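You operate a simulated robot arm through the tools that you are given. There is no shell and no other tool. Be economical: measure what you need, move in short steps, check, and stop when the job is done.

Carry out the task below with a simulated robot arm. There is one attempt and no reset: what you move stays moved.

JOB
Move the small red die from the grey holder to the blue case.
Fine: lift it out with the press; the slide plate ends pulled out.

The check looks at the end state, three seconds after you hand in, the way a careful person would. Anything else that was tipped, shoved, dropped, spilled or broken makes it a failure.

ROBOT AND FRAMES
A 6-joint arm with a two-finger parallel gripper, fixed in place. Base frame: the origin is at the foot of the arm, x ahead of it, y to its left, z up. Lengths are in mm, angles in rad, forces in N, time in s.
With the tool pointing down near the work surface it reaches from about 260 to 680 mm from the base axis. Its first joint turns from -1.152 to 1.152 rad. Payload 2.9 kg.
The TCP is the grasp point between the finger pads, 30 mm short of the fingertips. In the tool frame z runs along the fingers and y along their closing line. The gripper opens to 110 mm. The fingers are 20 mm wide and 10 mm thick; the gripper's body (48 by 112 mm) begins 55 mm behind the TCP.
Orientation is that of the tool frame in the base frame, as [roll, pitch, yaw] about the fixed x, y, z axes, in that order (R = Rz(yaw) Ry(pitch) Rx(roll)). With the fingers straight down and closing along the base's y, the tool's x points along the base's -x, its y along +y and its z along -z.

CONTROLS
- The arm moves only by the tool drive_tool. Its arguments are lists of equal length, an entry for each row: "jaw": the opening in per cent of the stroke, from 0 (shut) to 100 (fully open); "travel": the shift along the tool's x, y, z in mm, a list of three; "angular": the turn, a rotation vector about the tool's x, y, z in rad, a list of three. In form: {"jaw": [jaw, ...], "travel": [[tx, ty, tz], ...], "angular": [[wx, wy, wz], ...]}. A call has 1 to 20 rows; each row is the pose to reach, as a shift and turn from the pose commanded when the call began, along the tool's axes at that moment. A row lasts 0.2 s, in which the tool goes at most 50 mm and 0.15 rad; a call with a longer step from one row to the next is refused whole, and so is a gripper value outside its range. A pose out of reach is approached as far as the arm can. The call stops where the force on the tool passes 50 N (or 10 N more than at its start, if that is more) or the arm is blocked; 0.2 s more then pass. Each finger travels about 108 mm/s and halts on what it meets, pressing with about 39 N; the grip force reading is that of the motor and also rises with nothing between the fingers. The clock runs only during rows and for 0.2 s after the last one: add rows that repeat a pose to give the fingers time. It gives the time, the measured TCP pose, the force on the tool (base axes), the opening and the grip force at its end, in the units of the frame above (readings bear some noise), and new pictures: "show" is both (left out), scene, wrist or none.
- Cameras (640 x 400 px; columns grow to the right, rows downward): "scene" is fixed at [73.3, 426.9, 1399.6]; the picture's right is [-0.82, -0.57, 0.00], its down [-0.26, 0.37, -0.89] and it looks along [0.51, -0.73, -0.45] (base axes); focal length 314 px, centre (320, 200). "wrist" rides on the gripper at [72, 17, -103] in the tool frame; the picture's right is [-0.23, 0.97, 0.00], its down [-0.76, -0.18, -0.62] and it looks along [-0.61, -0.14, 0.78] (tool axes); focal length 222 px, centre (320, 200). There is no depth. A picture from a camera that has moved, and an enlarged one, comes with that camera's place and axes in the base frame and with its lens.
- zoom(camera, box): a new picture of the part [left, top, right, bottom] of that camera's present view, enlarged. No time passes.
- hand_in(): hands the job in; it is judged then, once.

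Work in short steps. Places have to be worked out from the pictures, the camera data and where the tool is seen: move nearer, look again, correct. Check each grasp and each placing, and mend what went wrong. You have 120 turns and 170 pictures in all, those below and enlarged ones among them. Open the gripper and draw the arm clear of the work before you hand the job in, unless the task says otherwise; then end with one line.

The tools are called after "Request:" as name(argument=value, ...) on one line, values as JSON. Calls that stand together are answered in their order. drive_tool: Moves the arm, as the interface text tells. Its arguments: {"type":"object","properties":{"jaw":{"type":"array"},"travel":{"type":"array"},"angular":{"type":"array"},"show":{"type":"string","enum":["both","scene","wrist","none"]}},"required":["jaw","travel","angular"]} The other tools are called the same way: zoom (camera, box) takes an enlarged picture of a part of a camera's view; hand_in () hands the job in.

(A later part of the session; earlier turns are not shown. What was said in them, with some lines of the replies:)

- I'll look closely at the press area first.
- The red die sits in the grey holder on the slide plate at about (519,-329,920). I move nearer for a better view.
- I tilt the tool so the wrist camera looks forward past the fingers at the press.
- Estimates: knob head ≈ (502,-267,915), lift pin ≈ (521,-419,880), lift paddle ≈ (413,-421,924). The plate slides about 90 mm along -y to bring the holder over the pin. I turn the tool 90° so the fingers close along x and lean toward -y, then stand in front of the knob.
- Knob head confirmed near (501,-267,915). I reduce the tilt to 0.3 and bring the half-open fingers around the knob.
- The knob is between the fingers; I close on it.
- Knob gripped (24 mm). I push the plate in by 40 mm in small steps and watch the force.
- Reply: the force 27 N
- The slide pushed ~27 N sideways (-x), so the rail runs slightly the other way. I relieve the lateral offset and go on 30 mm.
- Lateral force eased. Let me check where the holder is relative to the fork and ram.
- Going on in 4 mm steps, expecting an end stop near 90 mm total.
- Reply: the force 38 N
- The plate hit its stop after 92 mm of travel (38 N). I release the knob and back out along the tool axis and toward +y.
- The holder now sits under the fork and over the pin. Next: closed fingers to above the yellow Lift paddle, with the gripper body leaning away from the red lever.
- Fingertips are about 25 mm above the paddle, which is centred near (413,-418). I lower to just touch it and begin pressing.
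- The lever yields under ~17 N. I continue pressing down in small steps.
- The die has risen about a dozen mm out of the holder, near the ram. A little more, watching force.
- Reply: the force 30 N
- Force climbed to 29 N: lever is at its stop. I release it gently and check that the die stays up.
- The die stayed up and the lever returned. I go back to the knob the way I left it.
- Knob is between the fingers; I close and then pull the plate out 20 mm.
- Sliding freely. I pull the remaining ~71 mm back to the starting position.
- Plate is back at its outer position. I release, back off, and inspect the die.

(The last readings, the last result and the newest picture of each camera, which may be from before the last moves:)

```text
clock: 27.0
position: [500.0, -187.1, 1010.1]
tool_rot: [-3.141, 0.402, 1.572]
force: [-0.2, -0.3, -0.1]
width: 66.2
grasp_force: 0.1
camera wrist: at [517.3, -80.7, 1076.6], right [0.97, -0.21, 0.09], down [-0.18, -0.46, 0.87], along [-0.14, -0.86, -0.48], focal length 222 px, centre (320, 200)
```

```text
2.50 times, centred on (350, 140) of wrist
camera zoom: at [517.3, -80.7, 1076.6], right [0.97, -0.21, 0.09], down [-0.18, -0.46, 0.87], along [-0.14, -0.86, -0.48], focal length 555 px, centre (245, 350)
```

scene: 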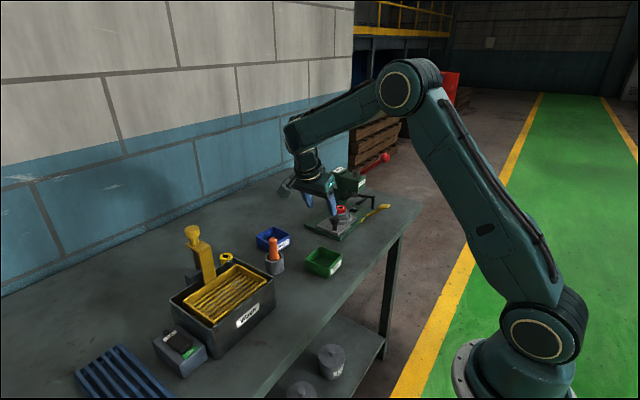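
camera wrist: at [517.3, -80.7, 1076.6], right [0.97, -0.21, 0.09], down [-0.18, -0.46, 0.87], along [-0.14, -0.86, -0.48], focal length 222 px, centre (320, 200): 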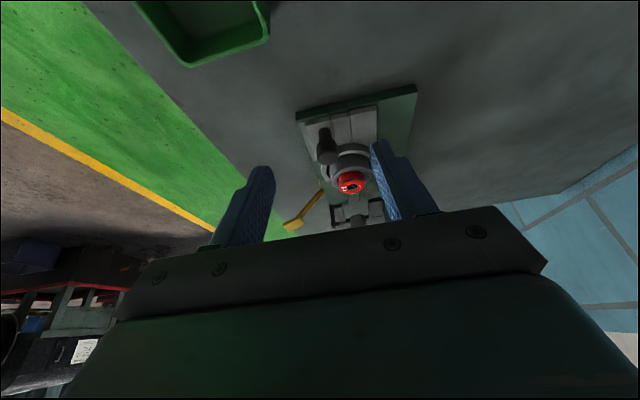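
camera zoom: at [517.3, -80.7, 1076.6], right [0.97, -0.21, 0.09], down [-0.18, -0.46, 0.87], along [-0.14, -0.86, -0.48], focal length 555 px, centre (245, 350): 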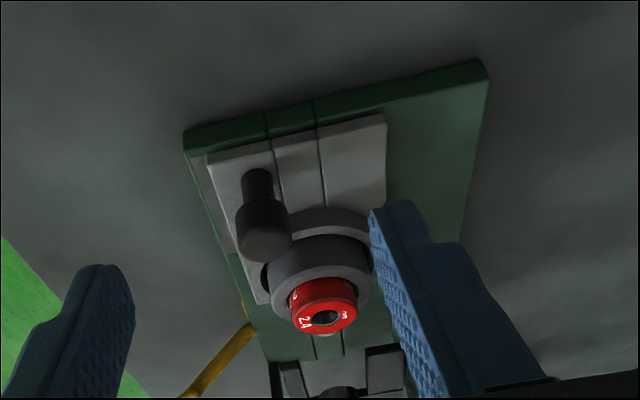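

The die stands ~13 mm proud of the cup; top centre ≈ (520,-327,930). I go vertical above it with fingers spanning x.

Request:
drive_tool(jaw=[60, 60, 60, 60, 60], travel=[[-24, 4, 15.5], [-48, 8, 31], [-71, 12, 46.4], [-95, 16, 61.9], [-119, 20.3, 77.4]], angular=[[0, 0.08, 0], [0, 0.16, 0], [0, 0.24, 0], [0, 0.32, 0], [0, 0.4, 0]])

Request:
zoom(camera="scene", box=[310, 160, 400, 240])

```text
clock: 28.2
position: [519.6, -327.4, 985.2]
tool_rot: [3.141, 0.0, 1.57]
force: [0.1, -0.2, -0.8]
width: 66.1
grasp_force: 0.0
camera wrist: at [537.6, -256.0, 1088.2], right [0.97, -0.23, 0.0], down [-0.18, -0.76, 0.62], along [-0.14, -0.61, -0.78], focal length 222 px, centre (320, 200)
```

scene: 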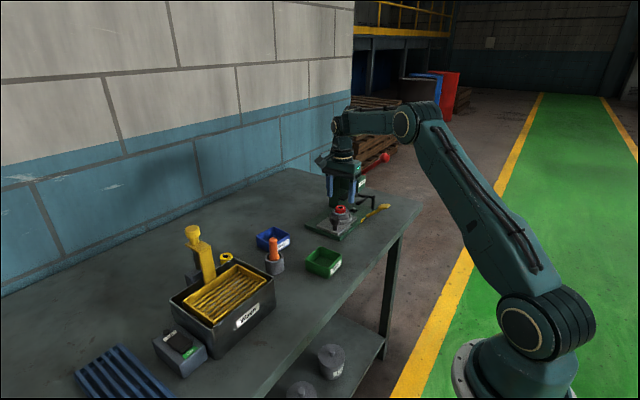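
wrist: 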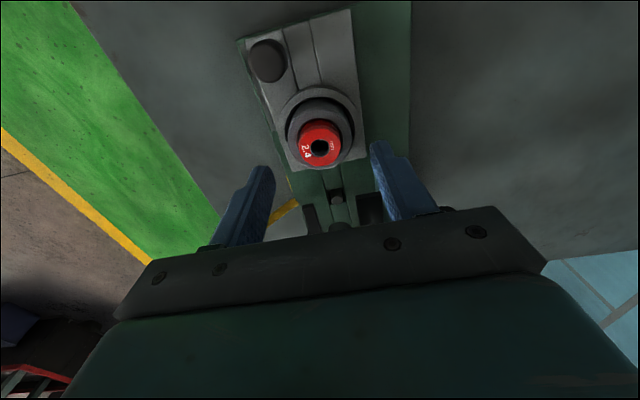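

```text
5.00 times, centred on (355, 200) of scene
camera zoom: at [73.3, 426.9, 1399.6], right [-0.82, -0.57, 0.0], down [-0.26, 0.37, -0.89], along [0.51, -0.73, -0.45], focal length 1568 px, centre (145, 200)
```

zoom: 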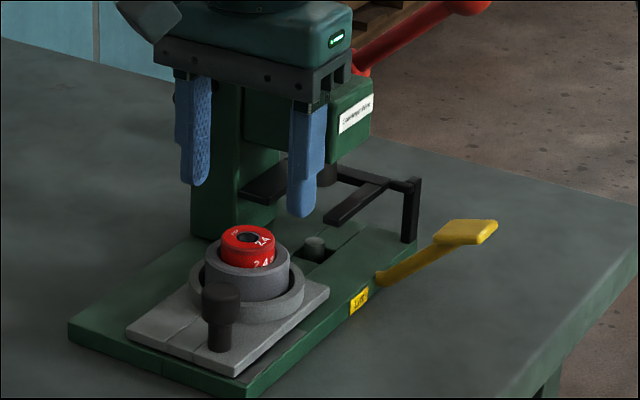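

Wrist view confirms the die at (520.5,-328.5). I lower with the tips just above the cup rim and check before closing.

Request:
drive_tool(jaw=[60, 50, 50, 50], travel=[[-1, 1, 12], [-1, 1, 22], [-1, 1, 30], [-1, 1, 34]], angular=[[0, 0, 0], [0, 0, 0], [0, 0, 0], [0, 0, 0]], show="wrist")

Request:
zoom(camera="scene", box=[320, 180, 380, 235])

```text
clock: 29.2
position: [522.6, -329.0, 950.2]
tool_rot: [3.141, -0.001, 1.571]
force: [-0.9, 0.4, 0.5]
width: 55.2
grasp_force: 0.1
camera wrist: at [538.9, -256.9, 1053.8], right [0.97, -0.23, 0.0], down [-0.18, -0.76, 0.62], along [-0.14, -0.61, -0.78], focal length 222 px, centre (320, 200)
```

wrist: 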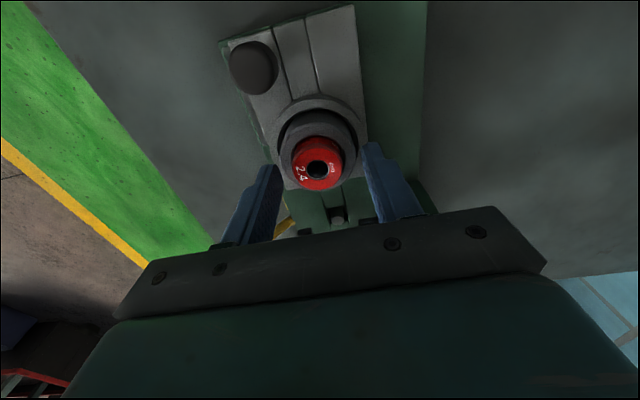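

```text
7.27 times, centred on (350, 208) of scene
camera zoom: at [73.3, 426.9, 1399.6], right [-0.82, -0.57, 0.0], down [-0.26, 0.37, -0.89], along [0.51, -0.73, -0.45], focal length 2281 px, centre (102, 146)
```

zoom: 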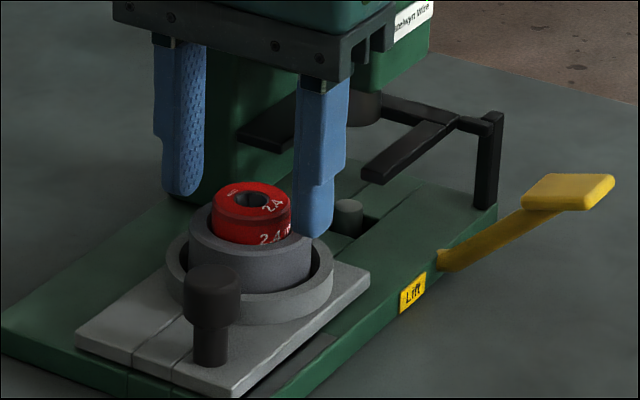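

Fingertips straddle the die just above the cup rim. I close on it.

Request:
drive_tool(jaw=[40, 32, 25, 15, 15, 15], travel=[[0, 0, 0], [0, 0, 0], [0, 0, 0], [0, 0, 0], [0, 0, 0], [0, 0, 0]], angular=[[0, 0, 0], [0, 0, 0], [0, 0, 0], [0, 0, 0], [0, 0, 0], [0, 0, 0]], show="wrist")

Request:
zoom(camera="scene", box=[320, 180, 380, 235])

```text
clock: 30.6
position: [521.1, -329.5, 950.4]
tool_rot: [3.141, 0.0, 1.57]
force: [-2.1, -0.4, 0.1]
width: 32.6
grasp_force: 38.8
camera wrist: at [538.9, -256.9, 1053.7], right [0.97, -0.23, 0.0], down [-0.18, -0.76, 0.62], along [-0.14, -0.61, -0.78], focal length 222 px, centre (320, 200)
```

wrist: 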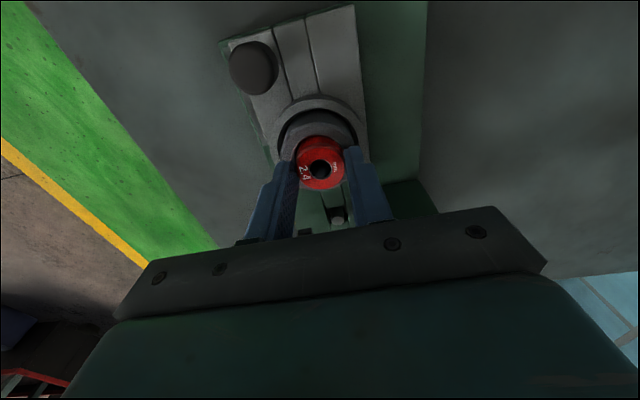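

```text
7.27 times, centred on (350, 208) of scene
camera zoom: at [73.3, 426.9, 1399.6], right [-0.82, -0.57, 0.0], down [-0.26, 0.37, -0.89], along [0.51, -0.73, -0.45], focal length 2281 px, centre (102, 146)
```

zoom: 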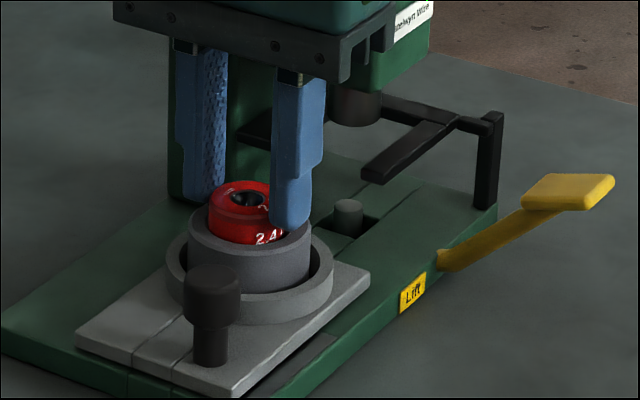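

Gripped at 32.6 mm. I lift straight up in small steps and check the holder doesn't come along.

Request:
drive_tool(jaw=[15, 15, 15, 15, 15, 15], travel=[[0, 0, -3], [0, 0, -6], [0, 0, -10], [0, 0, -16], [0, 0, -24], [0, 0, -34]], angular=[[0, 0, 0], [0, 0, 0], [0, 0, 0], [0, 0, 0], [0, 0, 0], [0, 0, 0]], show="wrist")

Request:
zoom(camera="scene", box=[320, 175, 380, 235])

```text
clock: 32.0
position: [521.1, -328.3, 984.7]
tool_rot: [-3.141, -0.003, 1.569]
force: [-0.6, -0.4, -0.4]
width: 32.5
grasp_force: 38.7
camera wrist: at [539.2, -256.6, 1088.0], right [0.97, -0.23, 0.0], down [-0.18, -0.76, 0.62], along [-0.14, -0.61, -0.78], focal length 222 px, centre (320, 200)
```

wrist: 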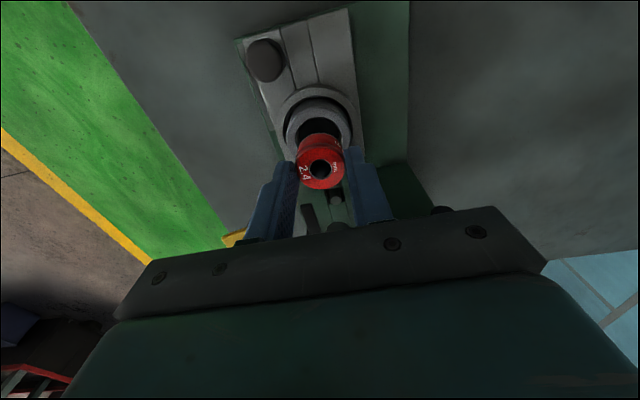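

```text
6.67 times, centred on (350, 205) of scene
camera zoom: at [73.3, 426.9, 1399.6], right [-0.82, -0.57, 0.0], down [-0.26, 0.37, -0.89], along [0.51, -0.73, -0.45], focal length 2091 px, centre (120, 167)
```

zoom: 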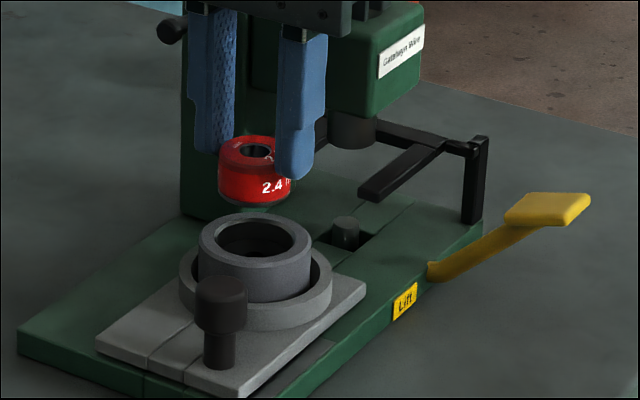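

Die is free and the holder stayed put. I rise and carry it toward the blue case (≈ (627,-128)) for a look.

Request:
drive_tool(jaw=[15, 15, 15, 15, 15, 15, 15], travel=[[0, 0, -40], [0, 0, -80], [34, 12, -95], [68, 24, -95], [102, 36, -95], [136, 48, -95], [168, 59, -95]], angular=[[0, 0, 0], [0, 0, 0], [0, 0, 0], [0, 0, 0], [0, 0, 0], [0, 0, 0], [0, 0, 0]])

Request:
zoom(camera="scene", box=[240, 190, 360, 290])

Request:
zoom(camera="wrist", box=[240, 20, 460, 200])

```text
clock: 33.6
position: [579.6, -159.7, 1079.2]
tool_rot: [-3.14, 0.001, 1.572]
force: [0.1, 0.3, -1.2]
width: 32.5
grasp_force: 38.9
camera wrist: at [597.0, -88.0, 1182.4], right [0.97, -0.23, 0.0], down [-0.18, -0.76, 0.62], along [-0.14, -0.61, -0.78], focal length 222 px, centre (320, 200)
```

scene: 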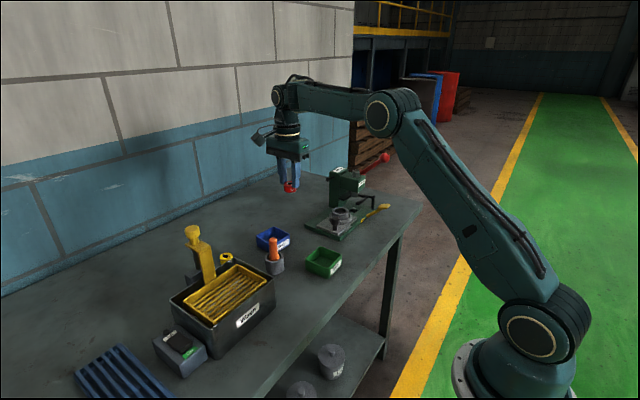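
wrist: 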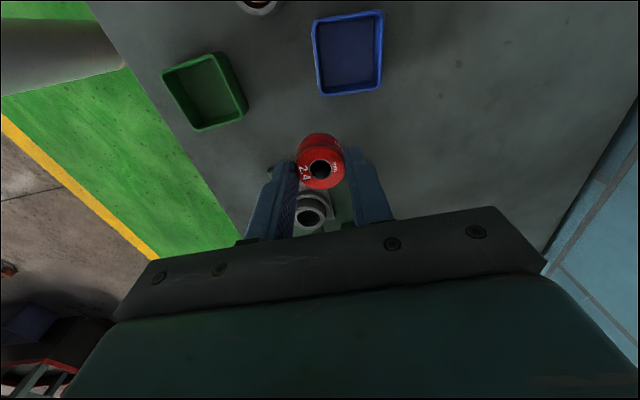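

```text
4.00 times, centred on (300, 240) of scene
camera zoom: at [73.4, 426.9, 1399.6], right [-0.82, -0.57, 0.0], down [-0.26, 0.37, -0.89], along [0.51, -0.73, -0.45], focal length 1254 px, centre (400, 40)
```

zoom: 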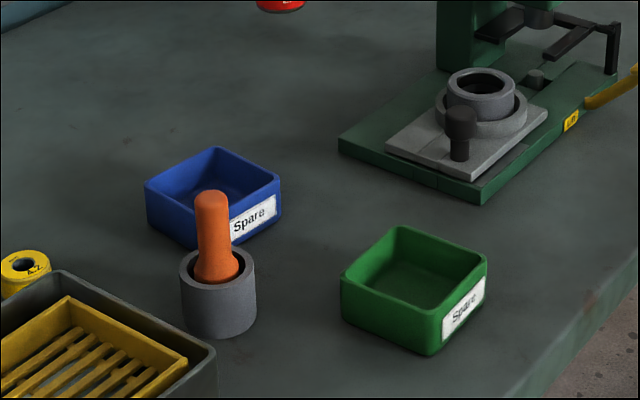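

```text
2.22 times, centred on (350, 110) of wrist
camera zoom: at [597.0, -88.0, 1182.4], right [0.97, -0.23, 0.0], down [-0.18, -0.76, 0.62], along [-0.14, -0.61, -0.78], focal length 494 px, centre (253, 400)
```

zoom: 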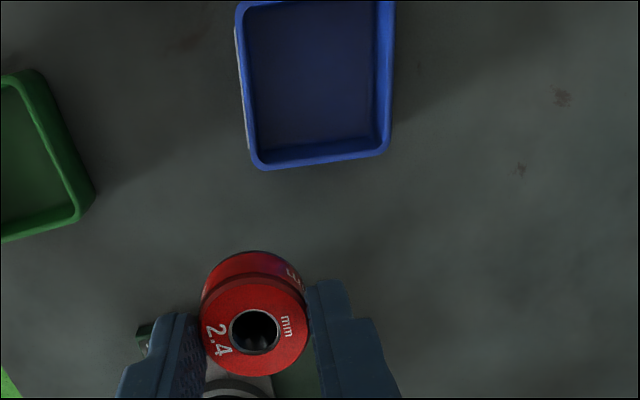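

Case rim corners resolve to a centre of ≈ (621,-125), ~68 mm square, turned about -0.12 rad. I turn the tool so the fingers lie along the case's diagonal (most room) and hover above it.

Request:
drive_tool(jaw=[15, 15, 15, 15, 15, 15], travel=[[6, 7, 10], [12, 14, 25], [18, 21, 45], [24, 28, 65], [30, 36, 85], [34.7, 41.4, 105]], angular=[[0, 0, -0.111], [0, 0, -0.222], [0, 0, -0.333], [0, 0, -0.444], [0, 0, -0.555], [0, 0, -0.665]])

Request:
zoom(camera="scene", box=[240, 180, 320, 260])

Request:
zoom(camera="wrist", box=[240, 60, 420, 210])

```text
clock: 35.0
position: [622.7, -126.3, 973.4]
tool_rot: [-3.141, -0.001, 2.238]
force: [-0.5, -0.1, -1.6]
width: 32.6
grasp_force: 38.9
camera wrist: at [591.0, -59.3, 1076.8], right [0.91, 0.42, 0.0], down [0.33, -0.71, 0.62], along [0.26, -0.56, -0.78], focal length 222 px, centre (320, 200)
```

scene: 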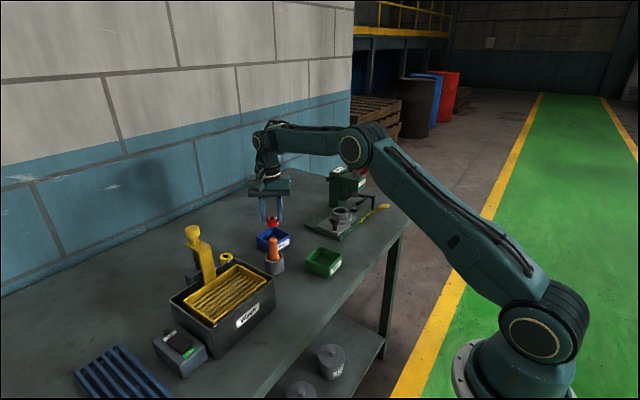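
wrist: 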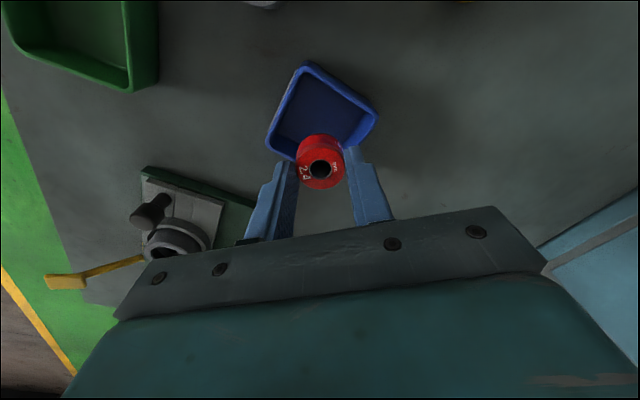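

```text
5.00 times, centred on (280, 220) of scene
camera zoom: at [73.4, 426.9, 1399.6], right [-0.82, -0.57, 0.0], down [-0.26, 0.37, -0.89], along [0.51, -0.73, -0.45], focal length 1568 px, centre (520, 100)
```

zoom: 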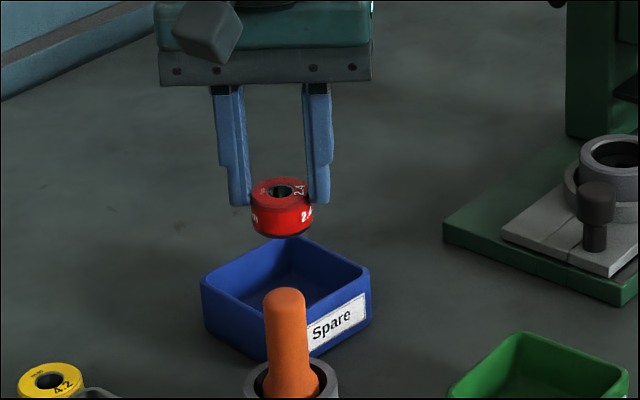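

```text
2.67 times, centred on (330, 135) of wrist
camera zoom: at [591.0, -59.3, 1076.8], right [0.91, 0.42, 0.0], down [0.33, -0.71, 0.62], along [0.26, -0.56, -0.78], focal length 592 px, centre (293, 373)
```

zoom: 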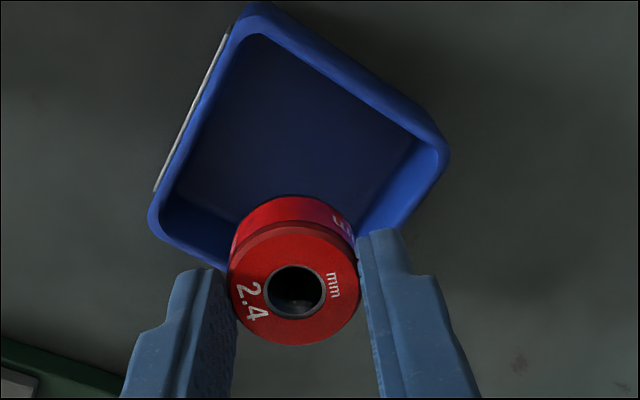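

Refined case centre ≈ (619,-121.5). I shift 6 mm and lower until the die is at rim height, then check.

Request:
drive_tool(jaw=[15, 15, 15, 15], travel=[[6, 0, 0], [6, 0, 12], [6, 0, 24], [6, 0, 31]], angular=[[0, 0, 0], [0, 0, 0], [0, 0, 0], [0, 0, 0]], show="none")

Request:
zoom(camera="scene", box=[240, 180, 320, 260])

Request:
zoom(camera="wrist", box=[240, 60, 420, 210])

```text
clock: 36.0
position: [619.5, -121.3, 943.1]
tool_rot: [3.142, 0.0, 2.235]
force: [0.3, -0.1, -0.9]
width: 32.6
grasp_force: 39.0
```

```text
5.00 times, centred on (280, 220) of scene
camera zoom: at [73.4, 426.9, 1399.6], right [-0.82, -0.57, 0.0], down [-0.26, 0.37, -0.89], along [0.51, -0.73, -0.45], focal length 1568 px, centre (520, 100)
```

zoom: 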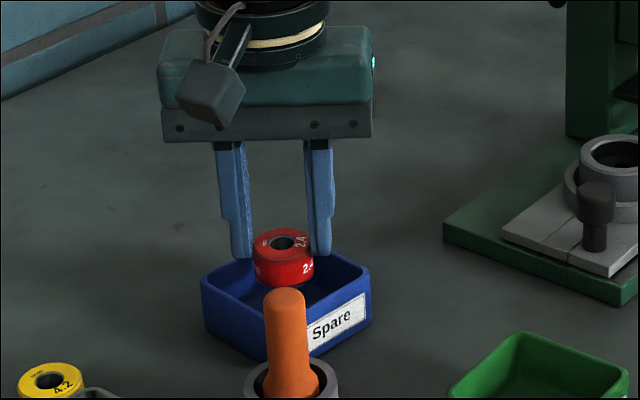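

```text
2.67 times, centred on (330, 135) of wrist
camera zoom: at [587.7, -54.1, 1046.2], right [0.91, 0.42, 0.0], down [0.33, -0.71, 0.62], along [0.26, -0.56, -0.78], focal length 592 px, centre (293, 373)
```

zoom: 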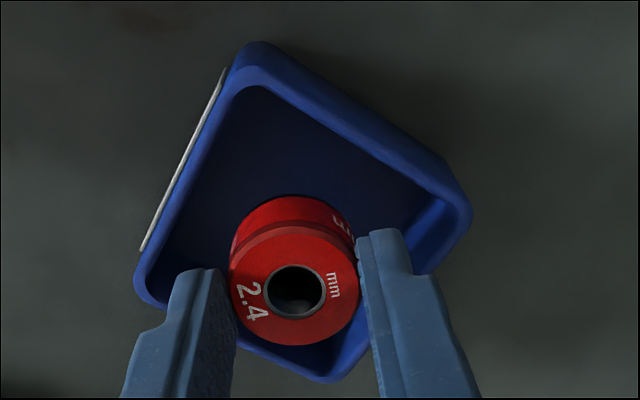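

Centred within 2 mm. I lower toward the floor in small steps.

Request:
drive_tool(jaw=[15, 15, 15, 15, 15, 15], travel=[[-0.5, 0.5, 8], [-0.5, 0.5, 16], [-0.5, 0.5, 22], [-0.5, 0.5, 26], [-0.5, 0.5, 29], [-0.5, 0.5, 31]], angular=[[0, 0, 0], [0, 0, 0], [0, 0, 0], [0, 0, 0], [0, 0, 0], [0, 0, 0]], show="none")

Request:
zoom(camera="scene", box=[240, 180, 320, 260])

Request:
zoom(camera="wrist", box=[240, 60, 420, 210])

```text
clock: 37.4
position: [618.1, -122.0, 912.6]
tool_rot: [-3.141, -0.001, 2.237]
force: [0.4, -0.1, -1.7]
width: 32.7
grasp_force: 39.2
```

```text
5.00 times, centred on (280, 220) of scene
camera zoom: at [73.4, 426.9, 1399.6], right [-0.82, -0.57, 0.0], down [-0.26, 0.37, -0.89], along [0.51, -0.73, -0.45], focal length 1568 px, centre (520, 100)
```

zoom: 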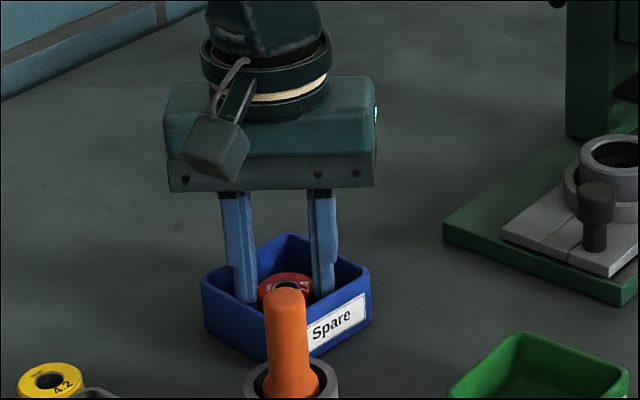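

```text
2.67 times, centred on (330, 135) of wrist
camera zoom: at [587.9, -54.4, 1015.4], right [0.91, 0.42, 0.0], down [0.33, -0.71, 0.62], along [0.26, -0.56, -0.78], focal length 592 px, centre (293, 373)
```

zoom: 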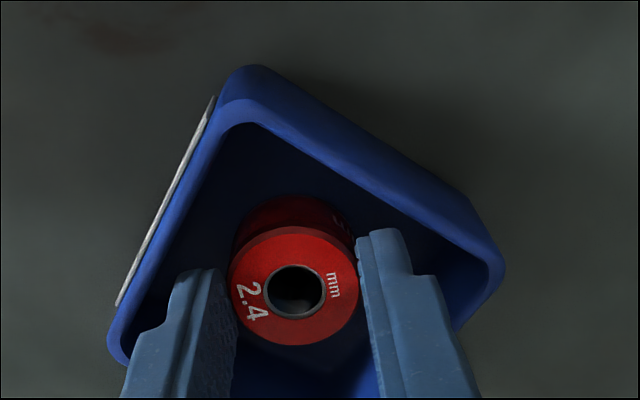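

Almost at the floor. I lower a few mm more, watching for contact force.

Request:
drive_tool(jaw=[15, 15, 15], travel=[[0, 1, 1], [0, 1, 2], [0, 1, 3]], angular=[[0, 0, 0], [0, 0, 0], [0, 0, 0]], show="none")

```text
clock: 38.2
position: [619.8, -120.5, 910.8]
tool_rot: [3.14, 0.001, 2.237]
force: [-3.9, 0.5, 10.8]
width: 32.6
grasp_force: 39.0
```

Contact (11 N): the die is on the floor of the case. I open just ~4 mm per side and rise straight up.

Request:
drive_tool(jaw=[33, 36, 36, 36, 36, 36, 36, 36], travel=[[0, 0, -1], [0, 0, -1], [0, 0, -1], [0, 0, -8], [0, 0, -20], [0, 0, -40], [0, 0, -70], [0, 0, -110]], angular=[[0, 0, 0], [0, 0, 0], [0, 0, 0], [0, 0, 0], [0, 0, 0], [0, 0, 0], [0, 0, 0], [0, 0, 0]])

Request:
zoom(camera="scene", box=[240, 160, 400, 280])

Request:
zoom(camera="wrist", box=[220, 30, 420, 180])

```text
clock: 40.0
position: [620.7, -119.4, 1019.7]
tool_rot: [-3.14, -0.001, 2.235]
force: [-0.1, 0.8, 0.3]
width: 39.5
grasp_force: 0.1
camera wrist: at [588.1, -53.9, 1122.7], right [0.91, 0.42, 0.0], down [0.33, -0.71, 0.62], along [0.26, -0.56, -0.78], focal length 222 px, centre (320, 200)
```

scene: 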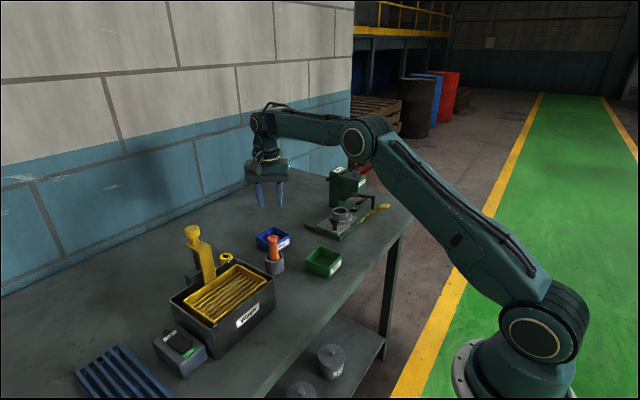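
wrist: 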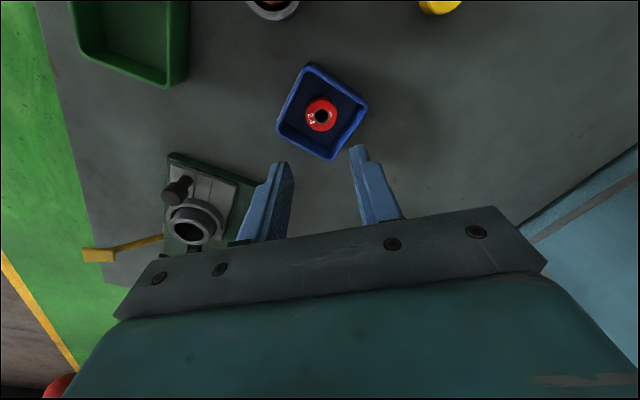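

```text
3.33 times, centred on (320, 220) of scene
camera zoom: at [73.3, 426.9, 1399.6], right [-0.82, -0.57, 0.0], down [-0.26, 0.37, -0.89], along [0.51, -0.73, -0.45], focal length 1045 px, centre (320, 133)
```

zoom: 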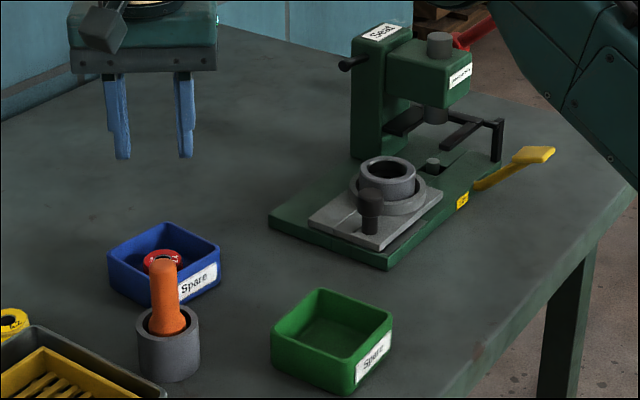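

```text
2.67 times, centred on (320, 105) of wrist
camera zoom: at [588.1, -53.9, 1122.7], right [0.91, 0.42, 0.0], down [0.33, -0.71, 0.62], along [0.26, -0.56, -0.78], focal length 592 px, centre (320, 453)
```

zoom: 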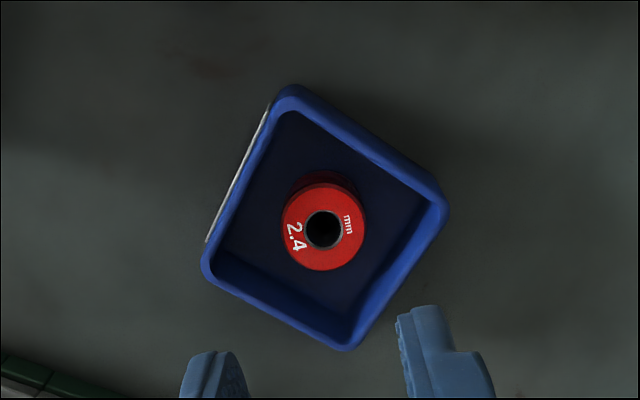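

The die stands flat in the blue case, the plate is out, and nothing else has moved. I open the gripper, draw the arm up and back, then hand in.

Request:
drive_tool(jaw=[60, 100, 100, 100, 100], travel=[[0, 0, -35], [0, 0, -70], [0, -35, -90], [0, -70, -100], [0, -110, -110]], angular=[[0, 0, 0], [0, 0, 0], [0, 0, 0], [0, 0, 0], [0, 0, 0]], show="scene")

```text
clock: 41.2
position: [533.7, -188.1, 1130.0]
tool_rot: [-3.141, 0.0, 2.236]
force: [-0.2, -0.9, 0.1]
width: 110.2
grasp_force: 0.1
```

scene: 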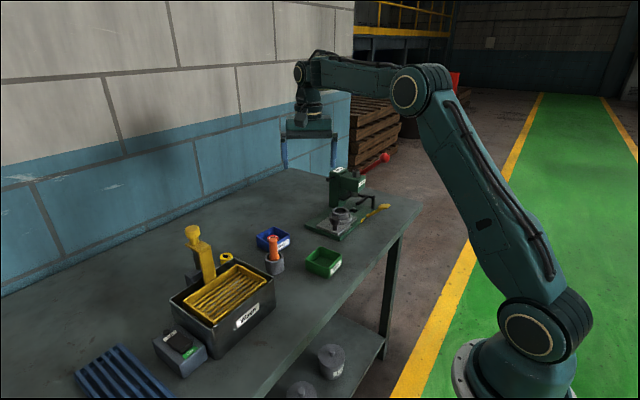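

The arm is clear and everything is in place, so I hand in.

Request:
hand_in()

```text
The job is handed in.
```

The red die, lifted out of the grey holder with the press, is standing flat in the blue case; the slide plate is pulled out, nothing else moved in the final pictures, and the job is handed in.
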